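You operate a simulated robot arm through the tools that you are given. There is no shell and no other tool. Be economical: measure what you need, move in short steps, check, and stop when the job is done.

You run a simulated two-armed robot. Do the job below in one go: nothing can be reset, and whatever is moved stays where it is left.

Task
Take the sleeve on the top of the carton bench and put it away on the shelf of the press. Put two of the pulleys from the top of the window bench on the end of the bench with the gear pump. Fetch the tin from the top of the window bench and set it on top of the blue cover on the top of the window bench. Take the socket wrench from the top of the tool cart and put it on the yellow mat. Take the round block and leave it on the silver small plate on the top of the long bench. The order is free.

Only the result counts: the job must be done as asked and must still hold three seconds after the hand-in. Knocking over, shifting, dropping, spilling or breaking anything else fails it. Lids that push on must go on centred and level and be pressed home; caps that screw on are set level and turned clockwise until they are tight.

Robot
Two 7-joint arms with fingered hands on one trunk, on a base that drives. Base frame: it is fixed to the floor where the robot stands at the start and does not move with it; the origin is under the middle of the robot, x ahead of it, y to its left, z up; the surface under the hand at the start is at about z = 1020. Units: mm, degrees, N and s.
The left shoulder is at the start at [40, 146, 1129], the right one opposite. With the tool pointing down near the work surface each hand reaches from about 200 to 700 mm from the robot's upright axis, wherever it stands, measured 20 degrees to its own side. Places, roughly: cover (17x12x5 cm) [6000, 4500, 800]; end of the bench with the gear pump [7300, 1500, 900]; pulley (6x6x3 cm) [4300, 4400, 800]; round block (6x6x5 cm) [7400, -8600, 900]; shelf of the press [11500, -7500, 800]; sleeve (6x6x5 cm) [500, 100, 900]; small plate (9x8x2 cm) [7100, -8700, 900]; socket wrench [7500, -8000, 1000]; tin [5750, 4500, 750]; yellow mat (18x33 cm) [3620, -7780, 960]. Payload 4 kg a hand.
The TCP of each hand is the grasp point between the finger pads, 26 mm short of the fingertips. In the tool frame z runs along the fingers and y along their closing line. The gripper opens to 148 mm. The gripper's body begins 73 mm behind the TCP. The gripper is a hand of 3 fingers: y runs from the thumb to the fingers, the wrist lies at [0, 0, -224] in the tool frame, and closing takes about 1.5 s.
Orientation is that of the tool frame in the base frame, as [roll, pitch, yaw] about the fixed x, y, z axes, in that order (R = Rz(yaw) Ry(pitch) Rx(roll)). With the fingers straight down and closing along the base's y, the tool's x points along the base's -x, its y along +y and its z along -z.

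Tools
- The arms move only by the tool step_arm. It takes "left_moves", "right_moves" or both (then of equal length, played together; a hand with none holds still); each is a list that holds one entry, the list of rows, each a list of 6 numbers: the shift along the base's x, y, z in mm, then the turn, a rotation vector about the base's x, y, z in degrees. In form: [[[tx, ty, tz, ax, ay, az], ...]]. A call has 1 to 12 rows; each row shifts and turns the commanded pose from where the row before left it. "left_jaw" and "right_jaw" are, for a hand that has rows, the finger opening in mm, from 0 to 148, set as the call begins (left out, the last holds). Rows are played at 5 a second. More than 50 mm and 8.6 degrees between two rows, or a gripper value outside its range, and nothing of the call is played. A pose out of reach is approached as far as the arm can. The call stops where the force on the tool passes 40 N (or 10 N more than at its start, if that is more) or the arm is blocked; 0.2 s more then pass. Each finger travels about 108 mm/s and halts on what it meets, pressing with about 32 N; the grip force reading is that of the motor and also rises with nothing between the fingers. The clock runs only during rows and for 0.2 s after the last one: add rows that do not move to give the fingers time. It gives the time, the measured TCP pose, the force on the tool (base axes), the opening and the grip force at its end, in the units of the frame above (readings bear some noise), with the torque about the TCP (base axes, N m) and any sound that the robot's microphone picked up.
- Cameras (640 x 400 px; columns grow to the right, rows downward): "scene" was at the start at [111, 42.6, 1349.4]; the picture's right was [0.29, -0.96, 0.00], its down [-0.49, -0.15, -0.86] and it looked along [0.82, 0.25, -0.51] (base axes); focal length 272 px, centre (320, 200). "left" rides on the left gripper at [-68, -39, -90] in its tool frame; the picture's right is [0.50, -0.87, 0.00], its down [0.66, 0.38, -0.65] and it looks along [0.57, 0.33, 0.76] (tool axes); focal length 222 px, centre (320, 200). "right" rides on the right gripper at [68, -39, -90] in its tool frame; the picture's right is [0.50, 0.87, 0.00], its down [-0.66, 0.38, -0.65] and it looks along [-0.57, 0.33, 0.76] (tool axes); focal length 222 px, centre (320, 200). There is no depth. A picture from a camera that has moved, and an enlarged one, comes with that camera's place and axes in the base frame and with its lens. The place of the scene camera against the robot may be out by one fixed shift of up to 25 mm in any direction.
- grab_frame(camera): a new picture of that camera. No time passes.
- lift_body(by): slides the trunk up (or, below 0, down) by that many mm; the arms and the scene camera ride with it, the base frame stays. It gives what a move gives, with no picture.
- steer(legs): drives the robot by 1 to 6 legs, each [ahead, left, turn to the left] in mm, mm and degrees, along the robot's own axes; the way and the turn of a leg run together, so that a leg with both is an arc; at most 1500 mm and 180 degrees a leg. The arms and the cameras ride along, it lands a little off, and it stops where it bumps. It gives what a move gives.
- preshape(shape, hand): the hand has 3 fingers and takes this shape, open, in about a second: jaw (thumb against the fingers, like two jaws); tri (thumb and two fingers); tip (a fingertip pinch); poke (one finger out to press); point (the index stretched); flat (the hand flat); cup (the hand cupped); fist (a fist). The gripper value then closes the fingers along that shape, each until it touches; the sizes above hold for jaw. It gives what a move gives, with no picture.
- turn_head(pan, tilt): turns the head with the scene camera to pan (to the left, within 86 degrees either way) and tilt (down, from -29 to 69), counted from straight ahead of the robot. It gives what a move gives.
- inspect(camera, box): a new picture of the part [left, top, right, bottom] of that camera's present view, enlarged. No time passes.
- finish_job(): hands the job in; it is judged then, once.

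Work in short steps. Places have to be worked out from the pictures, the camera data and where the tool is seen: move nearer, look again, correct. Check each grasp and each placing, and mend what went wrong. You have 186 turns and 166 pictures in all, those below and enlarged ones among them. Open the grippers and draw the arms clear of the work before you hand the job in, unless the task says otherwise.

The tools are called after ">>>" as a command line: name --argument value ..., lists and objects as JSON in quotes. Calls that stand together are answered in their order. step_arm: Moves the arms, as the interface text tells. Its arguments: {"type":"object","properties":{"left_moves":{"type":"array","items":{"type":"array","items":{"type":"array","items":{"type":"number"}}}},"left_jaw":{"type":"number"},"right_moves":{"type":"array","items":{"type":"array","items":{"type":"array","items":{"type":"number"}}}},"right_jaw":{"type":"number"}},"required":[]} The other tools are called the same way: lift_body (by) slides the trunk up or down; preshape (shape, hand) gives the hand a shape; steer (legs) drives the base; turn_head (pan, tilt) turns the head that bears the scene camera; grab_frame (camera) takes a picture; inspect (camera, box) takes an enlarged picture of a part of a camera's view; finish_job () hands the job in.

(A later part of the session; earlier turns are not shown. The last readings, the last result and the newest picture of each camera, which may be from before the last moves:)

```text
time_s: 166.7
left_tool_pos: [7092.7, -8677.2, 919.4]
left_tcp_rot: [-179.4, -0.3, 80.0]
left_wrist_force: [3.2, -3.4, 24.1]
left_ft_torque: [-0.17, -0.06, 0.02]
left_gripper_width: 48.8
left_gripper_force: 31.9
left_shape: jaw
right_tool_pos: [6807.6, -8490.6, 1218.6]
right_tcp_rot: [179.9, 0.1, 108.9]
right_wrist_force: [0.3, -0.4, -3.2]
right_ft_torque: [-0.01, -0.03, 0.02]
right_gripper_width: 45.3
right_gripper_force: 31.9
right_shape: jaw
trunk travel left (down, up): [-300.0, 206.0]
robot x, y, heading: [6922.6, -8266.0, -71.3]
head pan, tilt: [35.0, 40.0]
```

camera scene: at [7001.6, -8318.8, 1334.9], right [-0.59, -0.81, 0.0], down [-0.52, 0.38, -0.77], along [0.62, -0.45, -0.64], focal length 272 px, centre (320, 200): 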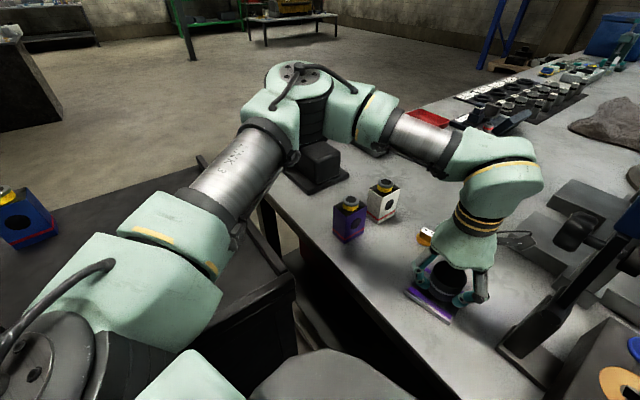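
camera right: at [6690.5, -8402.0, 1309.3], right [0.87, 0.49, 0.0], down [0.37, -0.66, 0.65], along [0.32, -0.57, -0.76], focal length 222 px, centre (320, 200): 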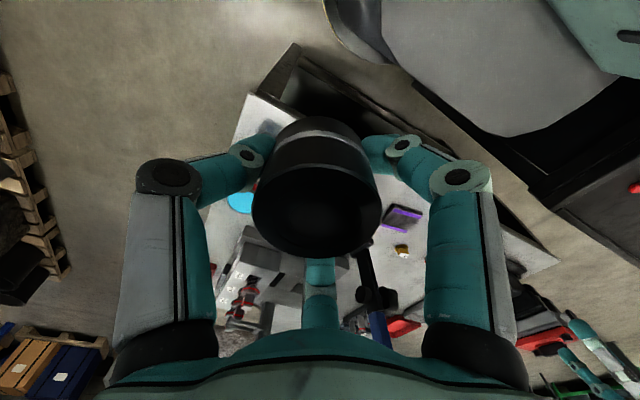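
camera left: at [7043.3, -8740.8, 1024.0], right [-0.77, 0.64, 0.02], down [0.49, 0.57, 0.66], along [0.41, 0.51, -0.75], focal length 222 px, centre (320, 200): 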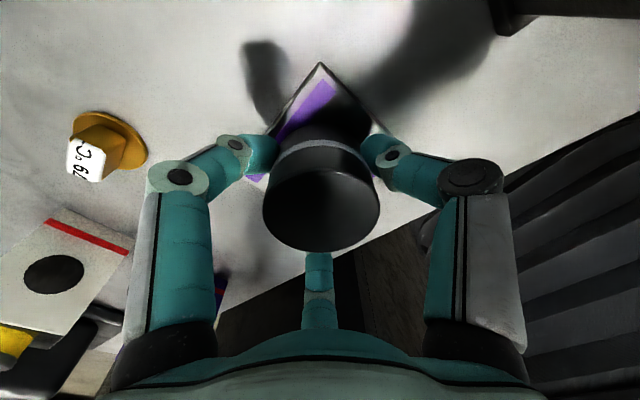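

The block is seated on the plate. I ease up 1.5 mm, open and rise.

>>> step_arm --left_moves '[[[0, 0, 1.5, 0, 0, 0], [0, 0, 0, 0, 0, 0]]]'

>>> step_arm --left_moves '[[[0, 0, 0, 0, 0, 0], [0, 0, 0, 0, 0, 0], [0, 0, 0, 0, 0, 0], [0, 0, 15, 0, 0, 0], [0, 0, 25, 0, 0, 0], [0, 0, 40, 0, 0, 0], [0, 0, 40, 0, 0, 0], [0, 20, 30, 0, 0, 0], [0, 30, 30, 0, 0, 0], [0, 0, 0, 0, 0, 0]]]' --left_jaw 100

>>> inspect --camera "scene" --box '[380, 230, 540, 350]'

>>> grab_frame --camera "left"

```text
time_s: 167.3
left_tool_pos: [7092.7, -8677.8, 919.9]
left_tcp_rot: [-179.3, -0.5, 80.0]
left_wrist_force: [1.2, -4.5, 19.9]
left_ft_torque: [-0.25, 0.01, 0.0]
left_gripper_width: 49.1
left_gripper_force: 32.9
left_shape: jaw
right_tool_pos: [6809.6, -8490.7, 1218.2]
right_tcp_rot: [-180.0, 0.0, 109.0]
right_wrist_force: [0.5, 0.5, -4.4]
right_ft_torque: [-0.02, 0.0, -0.02]
right_gripper_width: 45.1
right_gripper_force: 32.4
right_shape: jaw
trunk travel left (down, up): [-300.0, 206.0]
robot x, y, heading: [6921.8, -8264.5, -71.1]
head pan, tilt: [35.0, 40.0]
```

```text
time_s: 169.5
left_tool_pos: [7094.4, -8626.9, 1099.8]
left_tcp_rot: [-179.4, -0.7, 80.0]
left_wrist_force: [-1.0, 0.4, -0.4]
left_ft_torque: [0.01, 0.04, -0.02]
left_gripper_width: 99.6
left_gripper_force: 0.0
left_shape: jaw
right_tool_pos: [6808.4, -8493.6, 1218.1]
right_tcp_rot: [180.0, -0.1, 109.0]
right_wrist_force: [0.7, -0.3, -4.0]
right_ft_torque: [0.0, 0.01, 0.0]
right_gripper_width: 45.2
right_gripper_force: 32.1
right_shape: jaw
trunk travel left (down, up): [-300.0, 206.0]
robot x, y, heading: [6922.3, -8264.4, -70.8]
head pan, tilt: [35.0, 40.0]
```

```text
3.33 times, centred on (460, 290) of scene
camera zoom: at [7001.2, -8318.9, 1334.9], right [-0.59, -0.81, 0.0], down [-0.52, 0.38, -0.77], along [0.62, -0.45, -0.64], focal length 906 px, centre (-147, -100)
```

zoom: 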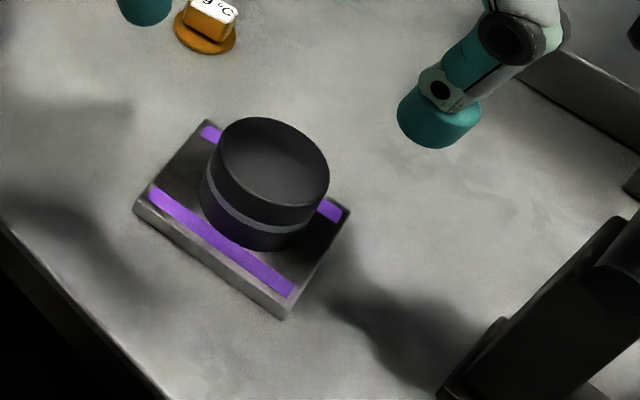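

```text
106 pictures are left
camera left: at [7046.0, -8688.3, 1191.3], right [-0.77, 0.64, 0.02], down [0.49, 0.57, 0.66], along [0.41, 0.51, -0.75], focal length 222 px, centre (320, 200)
```

left: 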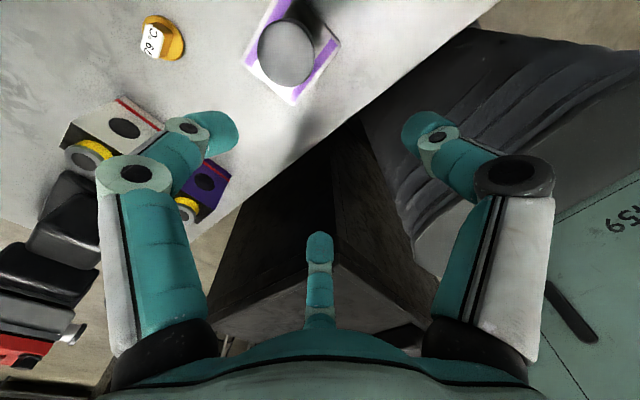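

The round block sits well on the plate. I raise the left hand, back away from the bench, and turn east to face the cart and look for the socket wrench.

>>> step_arm --left_moves '[[[-5, 25, 35, 0, 0, 0], [-5, 25, 35, 0, 0, 0], [-5, 25, 35, 0, 0, 0], [-5, 25, 15, 0, 0, 0], [0, 0, 0, 0, 0, 0]]]'

>>> steer --legs '[[-380, 0, 0], [0, 0, 71]]'

>>> turn_head --pan 0 --tilt 30

>>> grab_frame --camera "scene"

>>> grab_frame --camera "left"

```text
time_s: 170.7
left_tool_pos: [7074.5, -8528.3, 1219.6]
left_tcp_rot: [-179.4, -0.7, 80.0]
left_wrist_force: [0.4, 0.1, 0.7]
left_ft_torque: [0.02, 0.05, 0.03]
left_gripper_width: 99.6
left_gripper_force: 0.0
left_shape: jaw
right_tool_pos: [6808.8, -8491.8, 1217.3]
right_tcp_rot: [180.0, -0.2, 109.0]
right_wrist_force: [-0.5, -0.1, -3.4]
right_ft_torque: [-0.01, -0.03, 0.02]
right_gripper_width: 45.0
right_gripper_force: 31.8
right_shape: jaw
trunk travel left (down, up): [-300.0, 206.0]
robot x, y, heading: [6922.4, -8264.2, -71.0]
head pan, tilt: [35.0, 40.0]
```

```text
time_s: 176.2
left_tool_pos: [7098.3, -7850.1, 1220.2]
left_tcp_rot: [-179.4, -0.6, 149.2]
left_wrist_force: [-0.5, -0.3, 0.0]
left_ft_torque: [-0.01, 0.02, 0.0]
left_gripper_width: 100.0
left_gripper_force: 0.1
left_shape: jaw
right_tool_pos: [6969.6, -8084.2, 1217.5]
right_tcp_rot: [180.0, 0.0, 178.2]
right_wrist_force: [0.0, 0.5, -4.5]
right_ft_torque: [0.0, -0.01, 0.02]
right_gripper_width: 45.0
right_gripper_force: 32.0
right_shape: jaw
trunk travel left (down, up): [-300.0, 206.0]
robot x, y, heading: [6796.4, -7898.3, -2.0]
head pan, tilt: [35.0, 40.0]
```

```text
time_s: 177.2
left_tool_pos: [7097.6, -7849.8, 1219.5]
left_tcp_rot: [-179.4, -0.6, 149.2]
left_wrist_force: [-0.5, -0.7, -0.4]
left_ft_torque: [-0.01, -0.01, -0.02]
left_gripper_width: 99.9
left_gripper_force: 0.0
left_shape: jaw
right_tool_pos: [6970.3, -8083.8, 1219.3]
right_tcp_rot: [180.0, 0.0, 178.2]
right_wrist_force: [0.4, -0.8, -3.8]
right_ft_torque: [0.0, 0.01, 0.0]
right_gripper_width: 44.8
right_gripper_force: 32.0
right_shape: jaw
trunk travel left (down, up): [-300.0, 206.0]
robot x, y, heading: [6794.2, -7899.0, -2.0]
head pan, tilt: [0.0, 30.0]
```

```text
105 pictures are left
camera scene: at [6912.8, -7885.5, 1350.3], right [-0.03, -1.0, 0.0], down [-0.5, 0.02, -0.87], along [0.87, -0.03, -0.5], focal length 272 px, centre (320, 200)
```

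scene: 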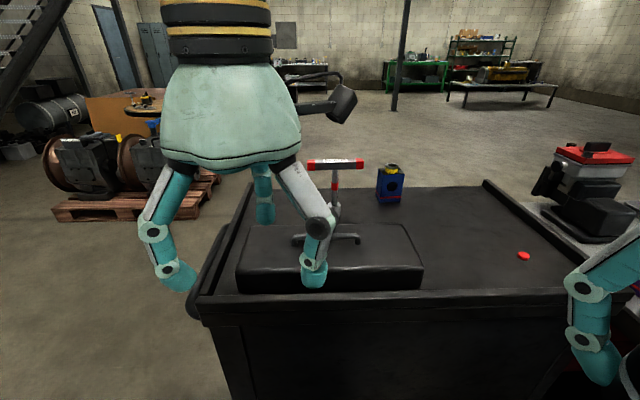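

```text
104 pictures are left
camera left: at [7138.5, -7917.6, 1311.2], right [-0.87, -0.49, 0.01], down [-0.36, 0.66, 0.66], along [-0.33, 0.57, -0.75], focal length 222 px, centre (320, 200)
```

left: 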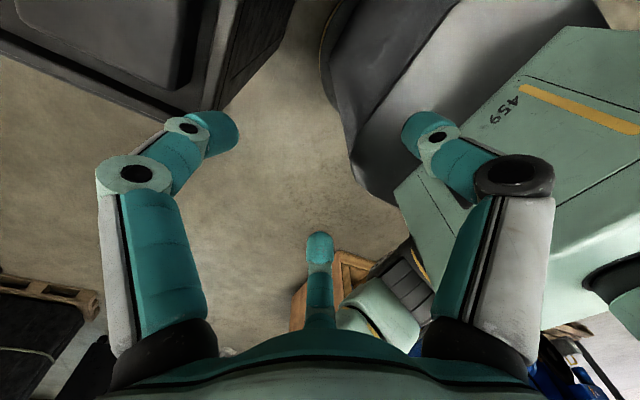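

A T-handled wrench ("Size 19") stands upright on the cart, near the black case. I zoom on it.

>>> inspect --camera "scene" --box '[260, 140, 420, 280]'

```text
2.86 times, centred on (340, 210) of scene
camera zoom: at [6912.8, -7885.5, 1350.3], right [-0.03, -1.0, 0.0], down [-0.5, 0.02, -0.87], along [0.87, -0.03, -0.5], focal length 776 px, centre (263, 171)
```

zoom: 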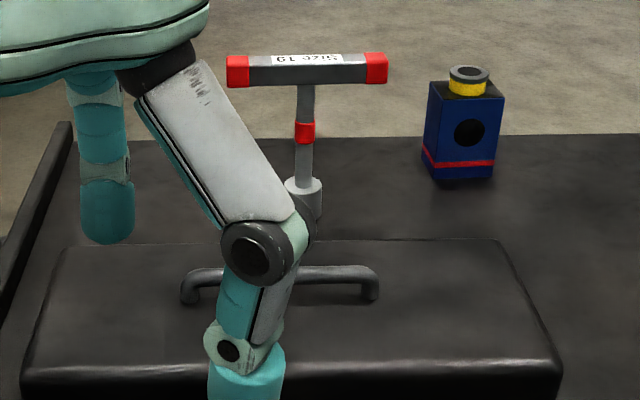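

The wrench stands upright on its socket near [7540,-7945], with its T-bar along y at z≈1085. I move closer with the left hand staying high.

>>> steer --legs '[[150, -120, 2]]'

>>> step_arm --left_moves '[[[40, 0, 0, 0, 0, -8], [40, 0, 0, 0, 0, -8], [40, 0, 0, 0, 0, -8], [0, 0, 0, 0, 0, -8], [0, 0, 0, 0, 0, -8], [0, 0, 0, 0, 0, -8], [0, 0, 0, 0, 0, -8], [0, 0, 0, 0, 0, -4], [0, 0, 0, 0, 0, 0]]]'

>>> grab_frame --camera "left"

>>> grab_frame --camera "scene"

```text
time_s: 178.9
left_tool_pos: [7240.1, -7960.4, 1218.7]
left_tcp_rot: [-179.4, -0.8, 151.6]
left_wrist_force: [0.2, 0.1, 0.1]
left_ft_torque: [-0.02, 0.06, -0.01]
left_gripper_width: 99.8
left_gripper_force: 0.1
left_shape: jaw
right_tool_pos: [7121.7, -8199.3, 1216.2]
right_tcp_rot: [179.9, -0.2, -179.3]
right_wrist_force: [0.5, 0.1, -3.1]
right_ft_torque: [0.03, 0.03, -0.07]
right_gripper_width: 45.1
right_gripper_force: 32.0
right_shape: jaw
trunk travel left (down, up): [-300.0, 206.0]
robot x, y, heading: [6938.4, -8019.7, 0.5]
head pan, tilt: [0.0, 30.0]
stopped in leg 1: the robot was blocked; the commanded pose is now the measured one
```

```text
time_s: 180.9
left_tool_pos: [7356.1, -7957.5, 1219.4]
left_tcp_rot: [-179.4, -0.6, 91.5]
left_wrist_force: [-1.1, -1.1, 0.5]
left_ft_torque: [0.0, 0.0, -0.02]
left_gripper_width: 100.0
left_gripper_force: 0.2
left_shape: jaw
right_tool_pos: [7118.1, -8198.1, 1218.4]
right_tcp_rot: [180.0, 0.0, -179.3]
right_wrist_force: [-0.7, 0.0, -2.9]
right_ft_torque: [0.01, -0.01, 0.0]
right_gripper_width: 45.6
right_gripper_force: 32.1
right_shape: jaw
trunk travel left (down, up): [-300.0, 206.0]
robot x, y, heading: [6937.5, -8016.1, 0.6]
head pan, tilt: [0.0, 30.0]
```

```text
102 pictures are left
camera left: at [7320.6, -8027.4, 1310.9], right [-0.88, 0.48, 0.01], down [0.37, 0.66, 0.66], along [0.3, 0.58, -0.75], focal length 222 px, centre (320, 200)
```

left: 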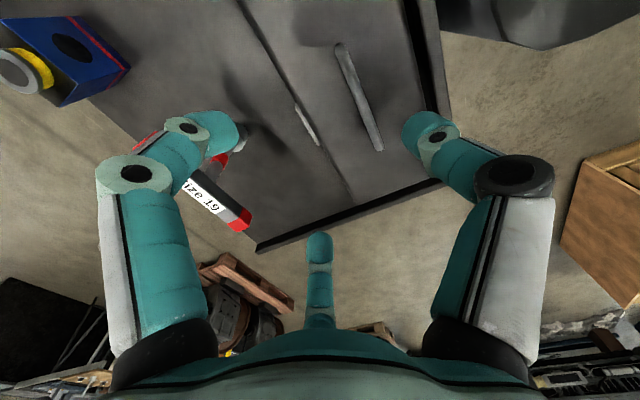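

```text
101 pictures are left
camera scene: at [7053.6, -8001.2, 1350.3], right [0.01, -1.0, 0.0], down [-0.5, -0.01, -0.87], along [0.87, 0.01, -0.5], focal length 272 px, centre (320, 200)
```

scene: 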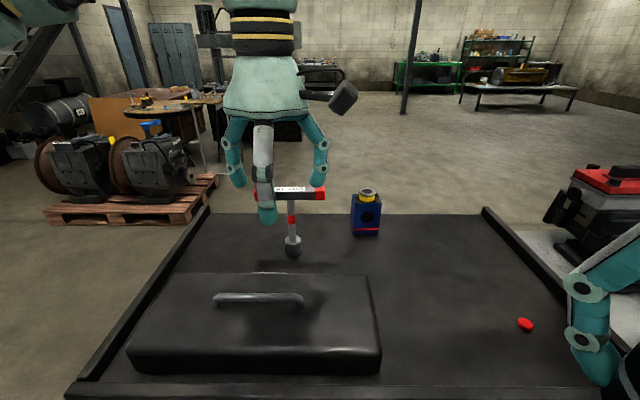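

The base touched the cart at 300 mm, so I back off 15 mm. The T-bar spans y -7871 to -8025 at x≈7535, z≈1085; I raise the trunk to gain reach and move the hand over it.

>>> steer --legs '[[-15, 0, 0]]'

>>> lift_body --by 150

>>> step_arm --left_moves '[[[30, 2, -30, 0, 0, 0], [30, 2, -30, 0, 0, 0], [30, 2, -30, 0, 0, 0], [35, 2, -30, 0, 0, 0], [35, 0, -30, 0, 0, 0], [20, 0, -20, 0, 0, -1.5], [0, 0, 0, 0, 0, 0]]]' --left_jaw 110

>>> grab_frame --camera "left"

>>> grab_frame --camera "scene"

```text
time_s: 181.6
left_tool_pos: [7344.5, -7957.1, 1218.1]
left_tcp_rot: [-179.1, -0.6, 91.7]
left_wrist_force: [1.2, -0.1, 0.4]
left_ft_torque: [0.03, 0.03, 0.01]
left_gripper_width: 100.0
left_gripper_force: 0.1
left_shape: jaw
right_tool_pos: [7108.0, -8197.3, 1216.8]
right_tcp_rot: [179.9, -0.3, -179.3]
right_wrist_force: [0.4, -0.6, -3.4]
right_ft_torque: [0.02, 0.0, 0.0]
right_gripper_width: 45.2
right_gripper_force: 32.0
right_shape: jaw
trunk travel left (down, up): [-300.0, 206.0]
robot x, y, heading: [6921.8, -8017.9, 0.4]
head pan, tilt: [0.0, 30.0]
```

```text
time_s: 183.4
left_tool_pos: [7341.7, -7957.1, 1370.6]
left_tcp_rot: [-179.3, -0.7, 91.7]
left_wrist_force: [0.4, -0.4, -1.3]
left_ft_torque: [0.01, 0.04, 0.01]
left_gripper_width: 99.7
left_gripper_force: 0.0
left_shape: jaw
right_tool_pos: [7104.3, -8197.2, 1369.8]
right_tcp_rot: [179.9, -0.1, -179.4]
right_wrist_force: [-0.3, 0.1, -3.7]
right_ft_torque: [0.0, 0.0, -0.01]
right_gripper_width: 45.3
right_gripper_force: 32.3
right_shape: jaw
trunk travel left (down, up): [-450.0, 56.0]
robot x, y, heading: [6924.9, -8020.1, 0.4]
head pan, tilt: [0.0, 30.0]
```

```text
time_s: 185.0
left_tool_pos: [7519.8, -7949.2, 1200.9]
left_tcp_rot: [-179.4, -0.6, 90.1]
left_wrist_force: [-0.8, 0.6, 0.3]
left_ft_torque: [0.0, -0.02, -0.02]
left_gripper_width: 109.6
left_gripper_force: 0.0
left_shape: jaw
right_tool_pos: [7102.6, -8197.1, 1369.0]
right_tcp_rot: [-180.0, 0.0, -179.2]
right_wrist_force: [-0.2, 0.8, -3.4]
right_ft_torque: [0.02, 0.0, 0.02]
right_gripper_width: 45.2
right_gripper_force: 32.2
right_shape: jaw
trunk travel left (down, up): [-450.0, 56.0]
robot x, y, heading: [6922.8, -8020.6, 0.5]
head pan, tilt: [0.0, 30.0]
```

```text
100 pictures are left
camera left: at [7483.2, -8017.5, 1293.1], right [-0.87, 0.5, 0.01], down [0.38, 0.65, 0.66], along [0.32, 0.58, -0.75], focal length 222 px, centre (320, 200)
```

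left: 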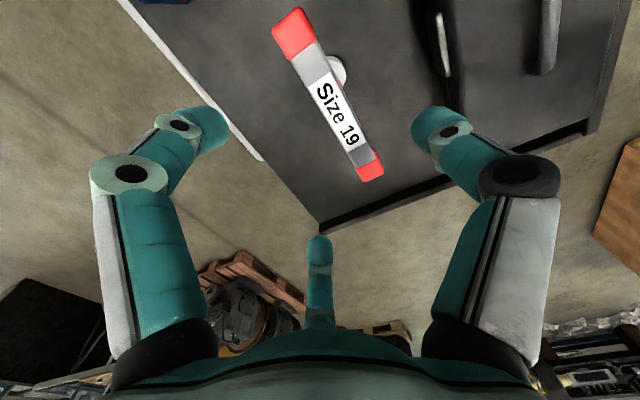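

```text
99 pictures are left
camera scene: at [7038.1, -8001.3, 1501.2], right [0.01, -1.0, 0.0], down [-0.5, -0.01, -0.87], along [0.87, 0.01, -0.5], focal length 272 px, centre (320, 200)
```

scene: 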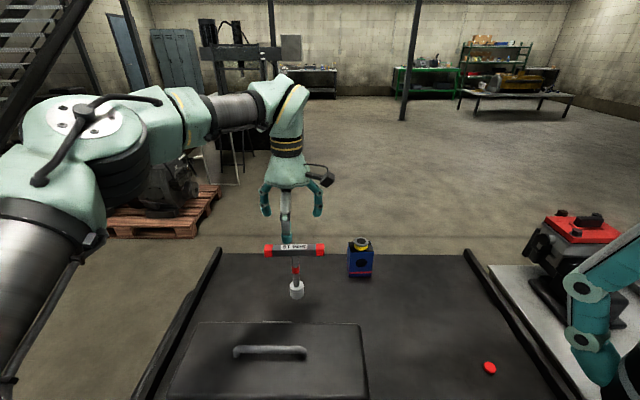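

The bar is at x≈7502, centred on y≈-7948, top z≈1108. I go down part of the way and check.

>>> step_arm --left_moves '[[[-9, 0, -20, 0, 0, 0], [-9, 0, -20, 0, 0, 0], [0, 0, -15, 0, 0, 0], [0, 0, -10, 0, 0, 0], [0, 0, 0, 0, 0, 0]]]'

>>> grab_frame --camera "left"

>>> inspect --camera "scene" --box '[220, 180, 380, 320]'

```text
time_s: 186.2
left_tool_pos: [7501.1, -7948.1, 1135.8]
left_tcp_rot: [-179.3, -0.6, 90.1]
left_wrist_force: [-0.1, 0.2, -0.2]
left_ft_torque: [0.0, -0.01, -0.02]
left_gripper_width: 109.8
left_gripper_force: 0.0
left_shape: jaw
right_tool_pos: [7103.7, -8197.5, 1369.7]
right_tcp_rot: [-179.9, -0.1, -179.2]
right_wrist_force: [0.1, -0.8, -3.0]
right_ft_torque: [-0.02, -0.02, 0.0]
right_gripper_width: 45.2
right_gripper_force: 32.2
right_shape: jaw
trunk travel left (down, up): [-450.0, 56.0]
robot x, y, heading: [6922.5, -8015.9, 0.3]
head pan, tilt: [0.0, 30.0]
```

```text
98 pictures are left
camera left: at [7465.0, -8018.0, 1226.5], right [-0.87, 0.5, 0.02], down [0.38, 0.65, 0.66], along [0.32, 0.58, -0.75], focal length 222 px, centre (320, 200)
```

left: 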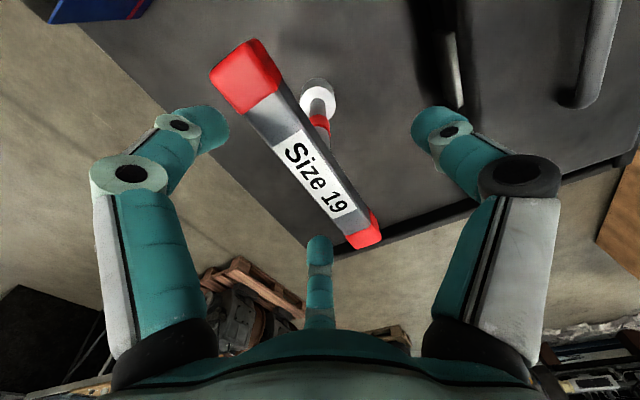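

```text
2.86 times, centred on (300, 250) of scene
camera zoom: at [7038.5, -8001.2, 1501.1], right [0.01, -1.0, 0.0], down [-0.5, -0.01, -0.87], along [0.87, 0.01, -0.5], focal length 776 px, centre (377, 57)
```

zoom: 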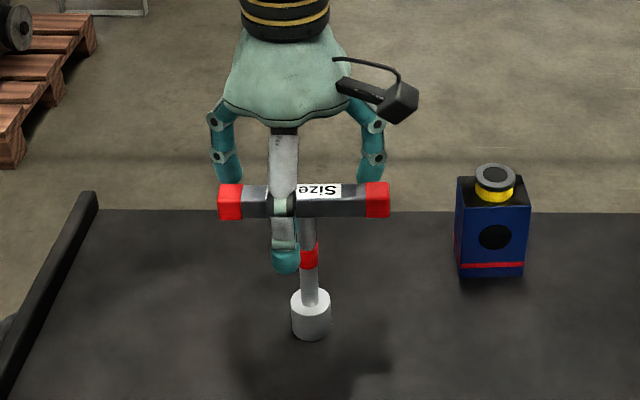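

The bar is nicely between the thumb and two fingers. I shift slightly, go down to z≈1098 and close.

>>> step_arm --left_moves '[[[3, -3, -14, 0, 0, 0], [0, 0, -14, 0, 0, 0], [0, 0, -10, 0, 0, 0], [0, 0, 0, 0, 0, 0]]]'

>>> grab_frame --camera "left"

>>> inspect --camera "scene" --box '[220, 180, 380, 320]'

```text
time_s: 187.2
left_tool_pos: [7504.5, -7953.6, 1097.2]
left_tcp_rot: [-179.3, -0.6, 90.3]
left_wrist_force: [0.0, 0.1, 0.2]
left_ft_torque: [-0.01, 0.0, -0.01]
left_gripper_width: 109.7
left_gripper_force: 0.0
left_shape: jaw
right_tool_pos: [7104.1, -8198.9, 1368.0]
right_tcp_rot: [180.0, -0.2, -179.3]
right_wrist_force: [0.4, 0.7, -3.9]
right_ft_torque: [0.02, -0.01, 0.0]
right_gripper_width: 45.3
right_gripper_force: 31.7
right_shape: jaw
trunk travel left (down, up): [-450.0, 56.0]
robot x, y, heading: [6921.6, -8019.3, 0.5]
head pan, tilt: [0.0, 30.0]
```

```text
96 pictures are left
camera left: at [7467.8, -8021.2, 1187.9], right [-0.87, 0.5, 0.02], down [0.38, 0.65, 0.66], along [0.32, 0.58, -0.75], focal length 222 px, centre (320, 200)
```

left: 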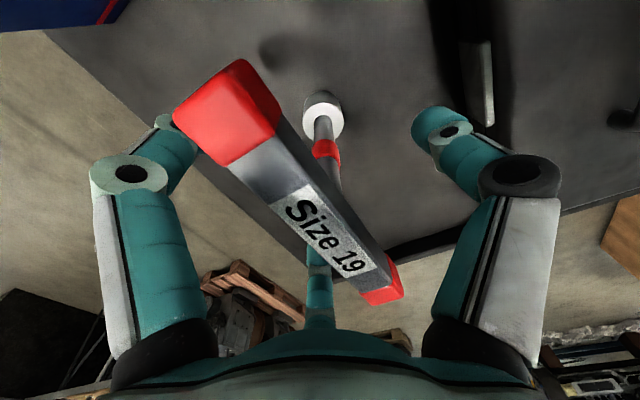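

```text
2.86 times, centred on (300, 250) of scene
camera zoom: at [7038.9, -8001.7, 1501.1], right [0.01, -1.0, 0.0], down [-0.5, -0.01, -0.87], along [0.87, 0.01, -0.5], focal length 776 px, centre (377, 57)
```

zoom: 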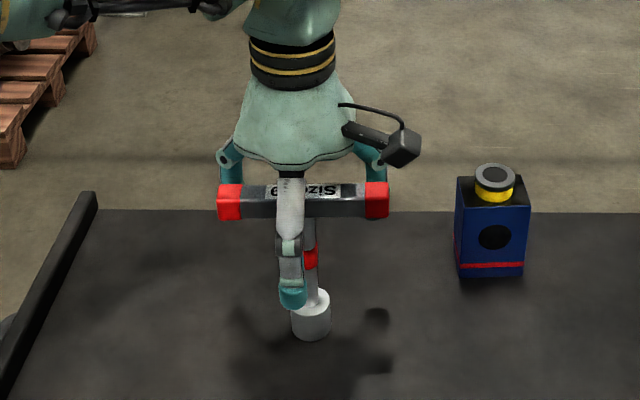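

All three digits straddle the bar, so I close slowly onto it.

>>> step_arm --left_moves '[[[0, 0, 0, 0, 0, 0], [0, 0, 0, 0, 0, 0], [0, 0, 0, 0, 0, 0], [0, 0, 0, 0, 0, 0], [0, 0, 0, 0, 0, 0], [0, 0, 0, 0, 0, 0], [0, 0, 0, 0, 0, 0]]]' --left_jaw 8

>>> grab_frame --camera "left"

>>> inspect --camera "scene" --box '[220, 180, 380, 320]'

```text
time_s: 188.8
left_tool_pos: [7504.5, -7952.6, 1096.1]
left_tcp_rot: [-179.3, -0.7, 90.2]
left_wrist_force: [-0.2, 0.2, -3.2]
left_ft_torque: [0.0, 0.0, 0.0]
left_gripper_width: 8.4
left_gripper_force: 32.1
left_shape: jaw
right_tool_pos: [7103.4, -8197.7, 1368.6]
right_tcp_rot: [-180.0, -0.1, -179.2]
right_wrist_force: [0.1, -0.5, -4.0]
right_ft_torque: [0.01, 0.02, 0.0]
right_gripper_width: 45.3
right_gripper_force: 31.9
right_shape: jaw
trunk travel left (down, up): [-450.0, 56.0]
robot x, y, heading: [6924.2, -8019.8, 0.5]
head pan, tilt: [0.0, 30.0]
```

```text
94 pictures are left
camera left: at [7468.2, -8021.0, 1187.9], right [-0.87, 0.5, 0.02], down [0.38, 0.65, 0.66], along [0.32, 0.58, -0.75], focal length 222 px, centre (320, 200)
```

left: 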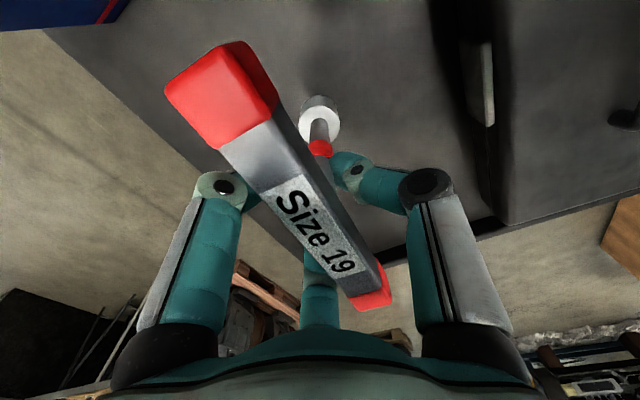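

```text
2.86 times, centred on (300, 250) of scene
camera zoom: at [7039.3, -8001.4, 1501.1], right [0.01, -1.0, 0.0], down [-0.5, -0.01, -0.87], along [0.87, 0.01, -0.5], focal length 776 px, centre (377, 57)
```

zoom: 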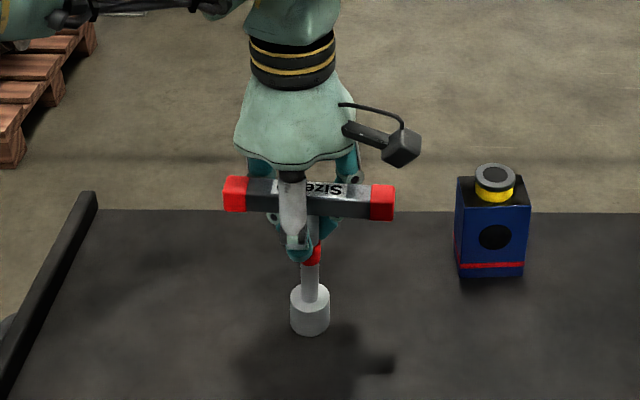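

The fingers closed around the shaft just under the T-bar (8.4 mm, 32 N), which is a secure hold. I lift it and check.

>>> step_arm --left_moves '[[[0, 0, 15, 0, 0, 0], [0, 0, 25, 0, 0, 0], [0, 0, 30, 0, 0, 0], [-20, 0, 40, 0, 0, 0], [-30, 0, 30, 0, 0, 0], [-30, 0, 30, 0, 0, 0], [0, 0, 0, 0, 0, 0]]]'

>>> grab_frame --camera "scene"

>>> grab_frame --camera "left"

```text
time_s: 190.4
left_tool_pos: [7425.9, -7953.7, 1266.0]
left_tcp_rot: [-179.2, -0.5, 90.2]
left_wrist_force: [-0.7, 0.4, -2.6]
left_ft_torque: [-0.01, -0.03, 0.02]
left_gripper_width: 8.4
left_gripper_force: 32.1
left_shape: jaw
right_tool_pos: [7103.8, -8199.1, 1369.6]
right_tcp_rot: [179.9, 0.0, -179.3]
right_wrist_force: [0.3, 0.1, -3.5]
right_ft_torque: [0.01, -0.01, -0.01]
right_gripper_width: 45.2
right_gripper_force: 31.8
right_shape: jaw
trunk travel left (down, up): [-450.0, 56.0]
robot x, y, heading: [6924.0, -8017.3, 0.5]
head pan, tilt: [0.0, 30.0]
```

```text
92 pictures are left
camera scene: at [7039.7, -8001.7, 1501.0], right [0.01, -1.0, 0.0], down [-0.5, -0.01, -0.87], along [0.87, 0.01, -0.5], focal length 272 px, centre (320, 200)
```

scene: 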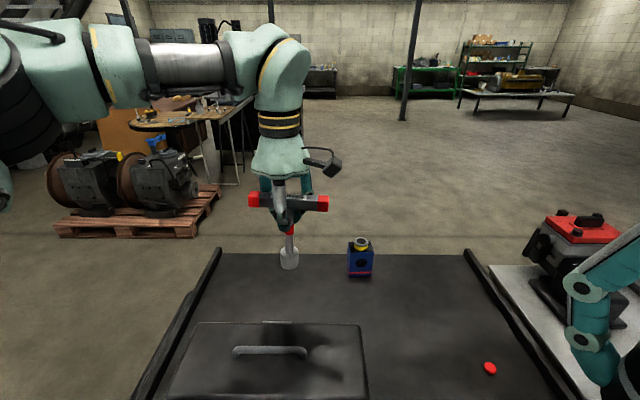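

```text
91 pictures are left
camera left: at [7389.9, -8022.7, 1357.2], right [-0.87, 0.5, 0.02], down [0.38, 0.65, 0.66], along [0.32, 0.58, -0.75], focal length 222 px, centre (320, 200)
```

left: 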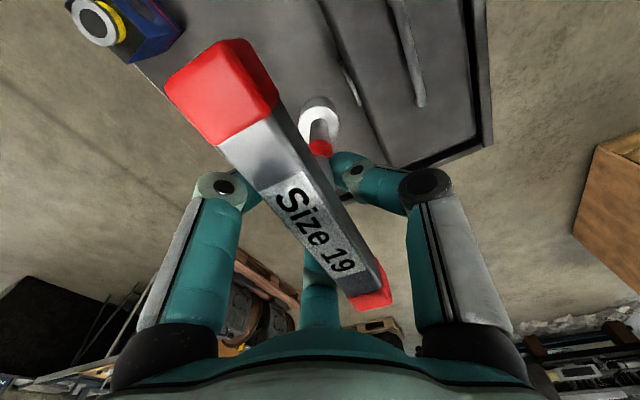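

The wrench is held. I back off, pass north of the cart, and drive east toward the press, stopping to look.

>>> steer --legs '[[-120, 0, 0], [0, 780, 0], [1500, 0, 0], [600, 0, 0]]'

>>> turn_head --pan -12 --tilt 15

>>> grab_frame --camera "scene"

>>> turn_head --pan 25 --tilt 15

>>> grab_frame --camera "scene"

```text
time_s: 205.3
left_tool_pos: [9393.1, -7222.0, 1266.2]
left_tcp_rot: [-179.4, -0.6, 89.4]
left_wrist_force: [-1.6, -0.1, -3.0]
left_ft_torque: [0.02, -0.01, -0.01]
left_gripper_width: 8.2
left_gripper_force: 32.7
left_shape: jaw
right_tool_pos: [9066.8, -7462.3, 1369.4]
right_tcp_rot: [-180.0, 0.0, 179.9]
right_wrist_force: [-0.1, 0.8, -3.3]
right_ft_torque: [0.04, -0.02, -0.02]
right_gripper_width: 45.2
right_gripper_force: 31.7
right_shape: jaw
trunk travel left (down, up): [-450.0, 56.0]
robot x, y, heading: [8889.9, -7282.1, 0.1]
head pan, tilt: [0.0, 30.0]
```

```text
time_s: 206.1
left_tool_pos: [9395.5, -7221.7, 1265.4]
left_tcp_rot: [-179.2, -0.7, 89.4]
left_wrist_force: [0.3, -0.3, -3.7]
left_ft_torque: [0.06, -0.01, -0.02]
left_gripper_width: 8.2
left_gripper_force: 31.8
left_shape: jaw
right_tool_pos: [9069.9, -7459.9, 1368.2]
right_tcp_rot: [180.0, -0.2, 180.0]
right_wrist_force: [-0.6, -0.2, -4.2]
right_ft_torque: [0.04, 0.0, -0.01]
right_gripper_width: 45.1
right_gripper_force: 32.0
right_shape: jaw
trunk travel left (down, up): [-450.0, 56.0]
robot x, y, heading: [8889.5, -7278.7, -0.2]
head pan, tilt: [-12.0, 15.0]
```

```text
90 pictures are left
camera scene: at [9007.8, -7283.9, 1525.2], right [-0.21, -0.98, 0.0], down [-0.25, 0.05, -0.97], along [0.94, -0.2, -0.26], focal length 272 px, centre (320, 200)
```

scene: 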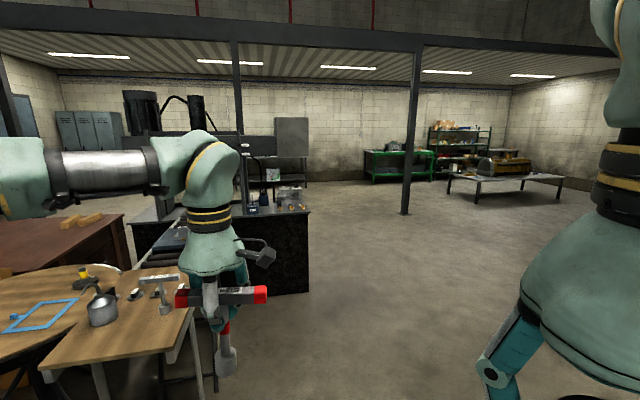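

```text
time_s: 207.1
left_tool_pos: [9394.2, -7221.3, 1266.2]
left_tcp_rot: [-179.3, -0.6, 89.4]
left_wrist_force: [0.0, -0.6, -2.5]
left_ft_torque: [0.0, 0.03, -0.01]
left_gripper_width: 8.3
left_gripper_force: 31.8
left_shape: jaw
right_tool_pos: [9068.5, -7461.3, 1368.2]
right_tcp_rot: [180.0, -0.1, 179.8]
right_wrist_force: [-0.1, 0.2, -4.0]
right_ft_torque: [0.05, -0.07, -0.01]
right_gripper_width: 44.9
right_gripper_force: 32.2
right_shape: jaw
trunk travel left (down, up): [-450.0, 56.0]
robot x, y, heading: [8890.9, -7277.3, 0.1]
head pan, tilt: [25.0, 15.0]
```

```text
89 pictures are left
camera scene: at [9000.7, -7225.2, 1525.3], right [0.42, -0.91, 0.0], down [-0.24, -0.11, -0.97], along [0.88, 0.41, -0.26], focal length 272 px, centre (320, 200)
```

scene: 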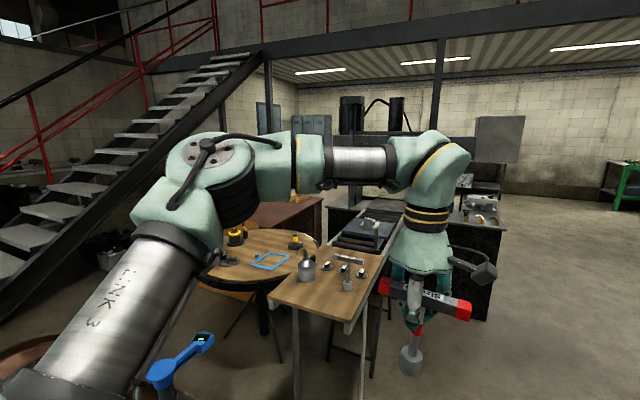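

The press is ahead-left, with a table-like shelf about z 800 near [11400,-7500]. I swing south of the tables and move up closer to look.

>>> steer --legs '[[0, -750, 0], [1500, 0, 0], [400, 0, 0], [0, 0, 45]]'

>>> turn_head --pan -5 --tilt 20

>>> grab_frame --camera "scene"

```text
time_s: 222.4
left_tool_pos: [11117.7, -7625.7, 1265.3]
left_tcp_rot: [-179.4, -0.5, 134.3]
left_wrist_force: [-0.3, -1.0, -3.1]
left_ft_torque: [0.02, 0.02, -0.01]
left_gripper_width: 8.2
left_gripper_force: 32.0
left_shape: jaw
right_tool_pos: [11055.0, -8025.9, 1369.1]
right_tcp_rot: [-180.0, -0.1, -135.3]
right_wrist_force: [0.5, 0.1, -3.2]
right_ft_torque: [0.02, -0.02, 0.0]
right_gripper_width: 45.1
right_gripper_force: 31.5
right_shape: jaw
trunk travel left (down, up): [-450.0, 56.0]
robot x, y, heading: [10800.9, -8023.7, 44.8]
head pan, tilt: [25.0, 15.0]
```

```text
time_s: 223.3
left_tool_pos: [11115.9, -7626.2, 1267.1]
left_tcp_rot: [-179.4, -0.5, 134.3]
left_wrist_force: [-0.2, 0.2, -3.5]
left_ft_torque: [0.02, -0.01, 0.03]
left_gripper_width: 8.3
left_gripper_force: 32.6
left_shape: jaw
right_tool_pos: [11055.5, -8025.3, 1368.3]
right_tcp_rot: [180.0, -0.2, -135.3]
right_wrist_force: [-0.2, 0.1, -3.1]
right_ft_torque: [0.03, 0.0, -0.01]
right_gripper_width: 45.2
right_gripper_force: 32.4
right_shape: jaw
trunk travel left (down, up): [-450.0, 56.0]
robot x, y, heading: [10799.1, -8019.9, 44.5]
head pan, tilt: [-5.0, 20.0]
```

```text
88 pictures are left
camera scene: at [10892.0, -7932.0, 1517.1], right [0.64, -0.77, 0.0], down [-0.26, -0.22, -0.94], along [0.72, 0.6, -0.34], focal length 272 px, centre (320, 200)
```

scene: 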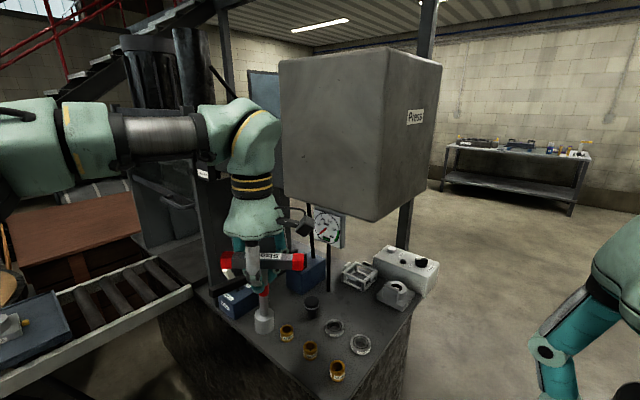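

The press and its shelf (about x 11250–11800, y -7680 to -7050) carry small parts. I turn to face north and stand south of it.

>>> steer --legs '[[0, 0, 45.5], [0, -620, 0]]'

>>> turn_head --pan 0 --tilt 45

>>> step_arm --left_moves '[[[-40, 0, 10, 0, 0, 0], [-45, 0, 10, 0, 0, 0], [-45, 0, 10, 0, 0, 0], [-45, 0, 10, 0, 0, 0], [0, 0, 0, 0, 0, 0]]]'

>>> grab_frame --camera "scene"

>>> grab_frame --camera "right"

```text
time_s: 228.2
left_tool_pos: [11264.0, -7523.9, 1265.5]
left_tcp_rot: [-179.3, -1.0, 178.4]
left_wrist_force: [-11.7, 4.7, -1.4]
left_ft_torque: [-0.45, -0.99, -0.07]
left_gripper_width: 6.9
left_gripper_force: 32.6
left_shape: jaw
right_tool_pos: [11508.2, -7853.6, 1368.4]
right_tcp_rot: [179.9, -0.1, -90.7]
right_wrist_force: [0.6, -1.0, -2.2]
right_ft_torque: [0.06, 0.06, -0.01]
right_gripper_width: 44.9
right_gripper_force: 31.9
right_shape: jaw
trunk travel left (down, up): [-450.0, 56.0]
robot x, y, heading: [11325.3, -8029.7, 89.2]
head pan, tilt: [-5.0, 20.0]
stopped in leg 2: the force on the tool passed its limit at 101 N (the readings are from after the stop); the commanded pose is now the measured one
```

```text
time_s: 229.1
left_tool_pos: [11263.6, -7526.3, 1265.5]
left_tcp_rot: [-179.3, -0.8, 178.0]
left_wrist_force: [0.3, -0.1, -0.1]
left_ft_torque: [0.02, -0.01, -0.01]
left_gripper_width: 6.7
left_gripper_force: 31.8
left_shape: jaw
right_tool_pos: [11505.7, -7853.9, 1369.3]
right_tcp_rot: [179.9, -0.1, -90.6]
right_wrist_force: [0.1, -0.5, -2.9]
right_ft_torque: [0.04, 0.03, 0.01]
right_gripper_width: 45.2
right_gripper_force: 32.2
right_shape: jaw
trunk travel left (down, up): [-450.0, 56.0]
robot x, y, heading: [11322.7, -8027.3, 89.4]
head pan, tilt: [0.0, 45.0]
```

```text
time_s: 230.3
left_tool_pos: [11118.8, -7533.2, 1291.5]
left_tcp_rot: [-179.3, -0.7, 178.2]
left_wrist_force: [0.4, 0.7, 0.4]
left_ft_torque: [-0.02, 0.01, -0.02]
left_gripper_width: 6.8
left_gripper_force: 32.0
left_shape: jaw
left hand out of reach, approached as far as the arm can: row 4
right_tool_pos: [11506.4, -7854.2, 1368.0]
right_tcp_rot: [-180.0, 0.0, -90.7]
right_wrist_force: [0.2, 0.4, -4.0]
right_ft_torque: [0.0, -0.03, 0.02]
right_gripper_width: 45.0
right_gripper_force: 31.7
right_shape: jaw
trunk travel left (down, up): [-450.0, 56.0]
robot x, y, heading: [11323.1, -8027.6, 89.1]
head pan, tilt: [0.0, 45.0]
```

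```text
87 pictures are left
camera scene: at [11329.2, -7911.8, 1478.4], right [1.0, -0.01, 0.0], down [-0.01, -0.71, -0.71], along [0.01, 0.71, -0.71], focal length 272 px, centre (320, 200)
```

scene: 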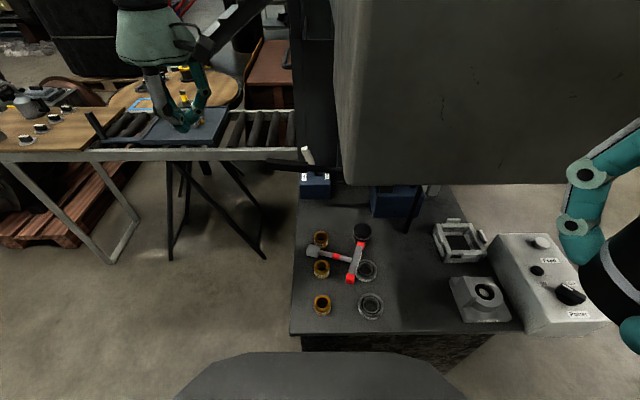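

```text
86 pictures are left
camera right: at [11544.3, -7921.3, 1459.4], right [-0.87, -0.49, 0.0], down [-0.37, 0.66, 0.65], along [-0.32, 0.57, -0.76], focal length 222 px, centre (320, 200)
```

right: 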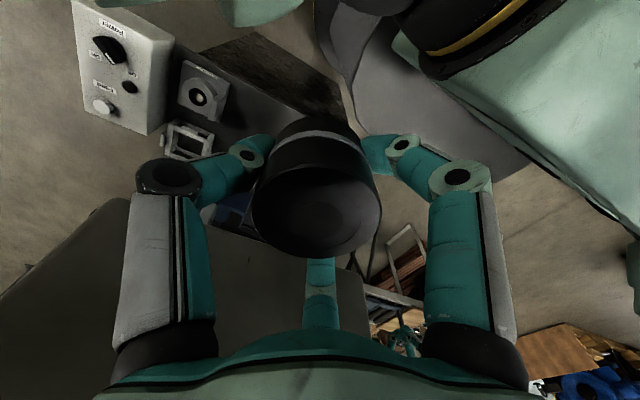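

While I was moving sideways the left hand hit the press head and the wrench dropped onto the shelf. I look closely at how it lies and whether the parts were disturbed.

>>> inspect --camera "scene" --box '[280, 200, 420, 330]'

>>> inspect --camera "scene" --box '[280, 140, 640, 365]'

```text
3.08 times, centred on (350, 265) of scene
camera zoom: at [11329.2, -7911.8, 1478.4], right [1.0, -0.01, 0.0], down [-0.01, -0.71, -0.71], along [0.01, 0.71, -0.71], focal length 836 px, centre (228, 0)
```

zoom: 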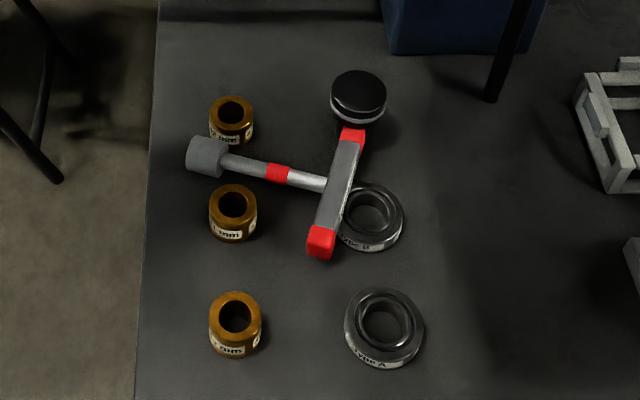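

```text
1.78 times, centred on (460, 252) of scene
camera zoom: at [11329.2, -7911.8, 1478.4], right [1.0, -0.01, 0.0], down [-0.01, -0.71, -0.71], along [0.01, 0.71, -0.71], focal length 483 px, centre (71, 107)
```

zoom: 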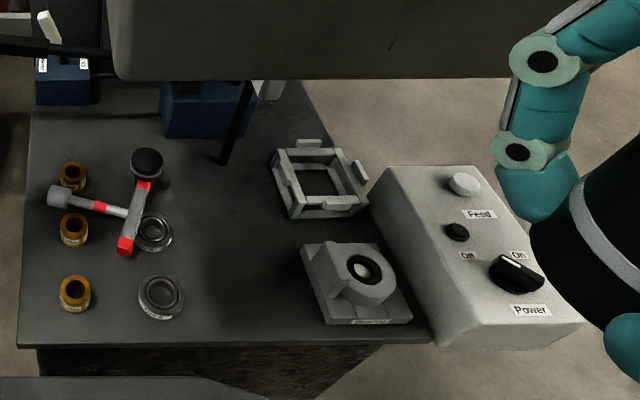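

The parts still stand on their regular grid, so only the wrench lies across them. First I place the sleeve: I lower the trunk so the arms pass beneath the press head (underside z≈1280), and look for free shelf space near [11580,-7560].

>>> lift_body --by -220

>>> step_arm --right_moves '[[[15, 10, -45, 0, 0, 0], [15, 10, -45, 0, 0, 0], [15, 15, -45, 0, 0, 0], [15, 15, -45, 0, 0, 0], [10, 15, -30, 0, 0, 0], [9, 20, -25, 0, 0, 0], [0, 0, 0, 0, 0, 0]]]'

>>> grab_frame --camera "scene"

>>> grab_frame --camera "right"

```text
time_s: 232.7
left_tool_pos: [11116.2, -7533.4, 1072.8]
left_tcp_rot: [-179.5, -0.8, 178.2]
left_wrist_force: [0.3, 0.3, 0.7]
left_ft_torque: [0.02, 0.02, 0.03]
left_gripper_width: 6.8
left_gripper_force: 31.6
left_shape: jaw
right_tool_pos: [11506.4, -7855.4, 1149.2]
right_tcp_rot: [-179.9, -0.1, -90.8]
right_wrist_force: [-0.3, -0.5, -2.9]
right_ft_torque: [0.0, -0.03, 0.02]
right_gripper_width: 45.2
right_gripper_force: 32.6
right_shape: jaw
trunk travel left (down, up): [-230.0, 276.0]
robot x, y, heading: [11323.5, -8029.0, 89.3]
head pan, tilt: [0.0, 45.0]
```

```text
time_s: 234.2
left_tool_pos: [11116.6, -7534.1, 1072.6]
left_tcp_rot: [-179.4, -0.8, 178.3]
left_wrist_force: [0.8, -0.3, 0.1]
left_ft_torque: [0.0, -0.02, -0.01]
left_gripper_width: 6.6
left_gripper_force: 32.1
left_shape: jaw
right_tool_pos: [11585.6, -7741.2, 939.2]
right_tcp_rot: [-179.9, -0.1, -90.7]
right_wrist_force: [-0.1, 0.3, -3.4]
right_ft_torque: [0.05, -0.01, 0.01]
right_gripper_width: 45.4
right_gripper_force: 31.9
right_shape: jaw
right hand out of reach, approached as far as the arm can: row 3, 4
trunk travel left (down, up): [-230.0, 276.0]
robot x, y, heading: [11322.9, -8030.1, 89.0]
head pan, tilt: [0.0, 45.0]
```

```text
83 pictures are left
camera scene: at [11328.3, -7912.8, 1258.6], right [1.0, -0.01, 0.0], down [-0.01, -0.71, -0.71], along [0.01, 0.71, -0.71], focal length 272 px, centre (320, 200)
```

scene: 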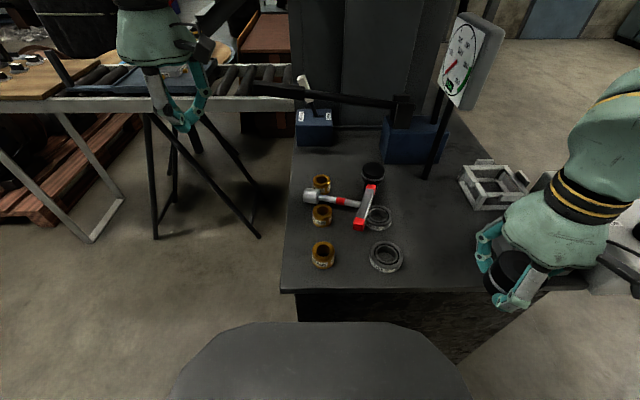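

```text
82 pictures are left
camera right: at [11623.6, -7808.4, 1030.1], right [-0.87, -0.49, 0.0], down [-0.37, 0.66, 0.65], along [-0.32, 0.57, -0.76], focal length 222 px, centre (320, 200)
```

right: 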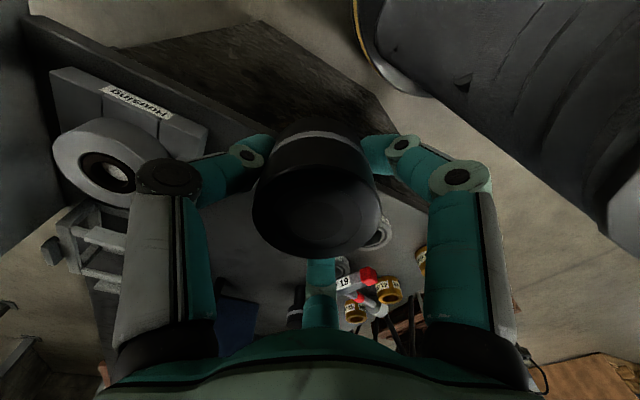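

The sleeve is clear of the housing block. I lower to z≈895 and go north under the head to [11575,-7570].

>>> step_arm --right_moves '[[[-3, 30, -20, 0, 0, 0], [-3, 40, -14, 0, 0, 0], [-3, 40, -10, 0, 0, 0], [-2, 40, 0, 0, 0, 0], [0, 20, 0, 0, 0, 0], [0, 0, 0, 0, 0, 0]]]'

>>> grab_frame --camera "scene"

>>> grab_frame --camera "right"

```text
time_s: 235.7
left_tool_pos: [11117.6, -7533.5, 1071.8]
left_tcp_rot: [-179.3, -0.8, 178.1]
left_wrist_force: [0.2, -0.3, -0.4]
left_ft_torque: [-0.02, 0.0, -0.01]
left_gripper_width: 6.6
left_gripper_force: 31.9
left_shape: jaw
right_tool_pos: [11575.8, -7571.0, 895.9]
right_tcp_rot: [-180.0, -0.1, -90.6]
right_wrist_force: [0.0, 0.1, -3.3]
right_ft_torque: [0.03, 0.02, 0.0]
right_gripper_width: 45.1
right_gripper_force: 32.3
right_shape: jaw
trunk travel left (down, up): [-230.0, 276.0]
robot x, y, heading: [11321.2, -8031.3, 89.0]
head pan, tilt: [0.0, 45.0]
```

```text
81 pictures are left
camera scene: at [11328.7, -7912.6, 1258.5], right [1.0, -0.01, 0.0], down [-0.01, -0.71, -0.71], along [0.01, 0.71, -0.71], focal length 272 px, centre (320, 200)
```

scene: 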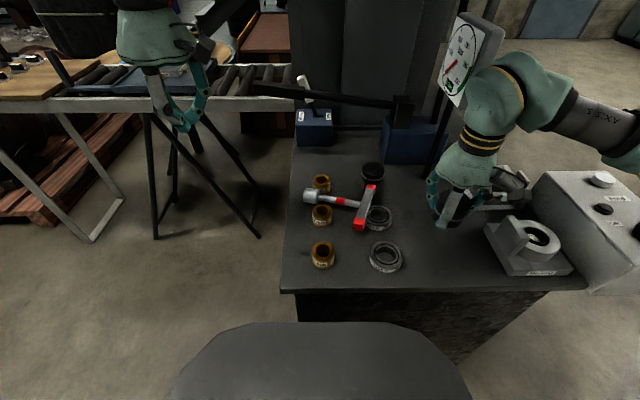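

```text
80 pictures are left
camera right: at [11613.7, -7637.6, 986.0], right [-0.87, -0.49, 0.0], down [-0.37, 0.66, 0.65], along [-0.32, 0.57, -0.76], focal length 222 px, centre (320, 200)
```

right: 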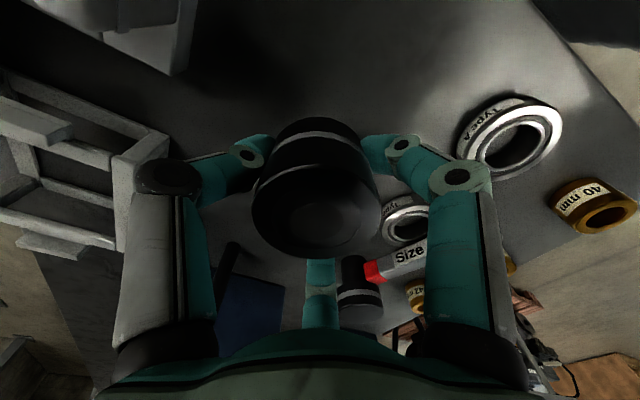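

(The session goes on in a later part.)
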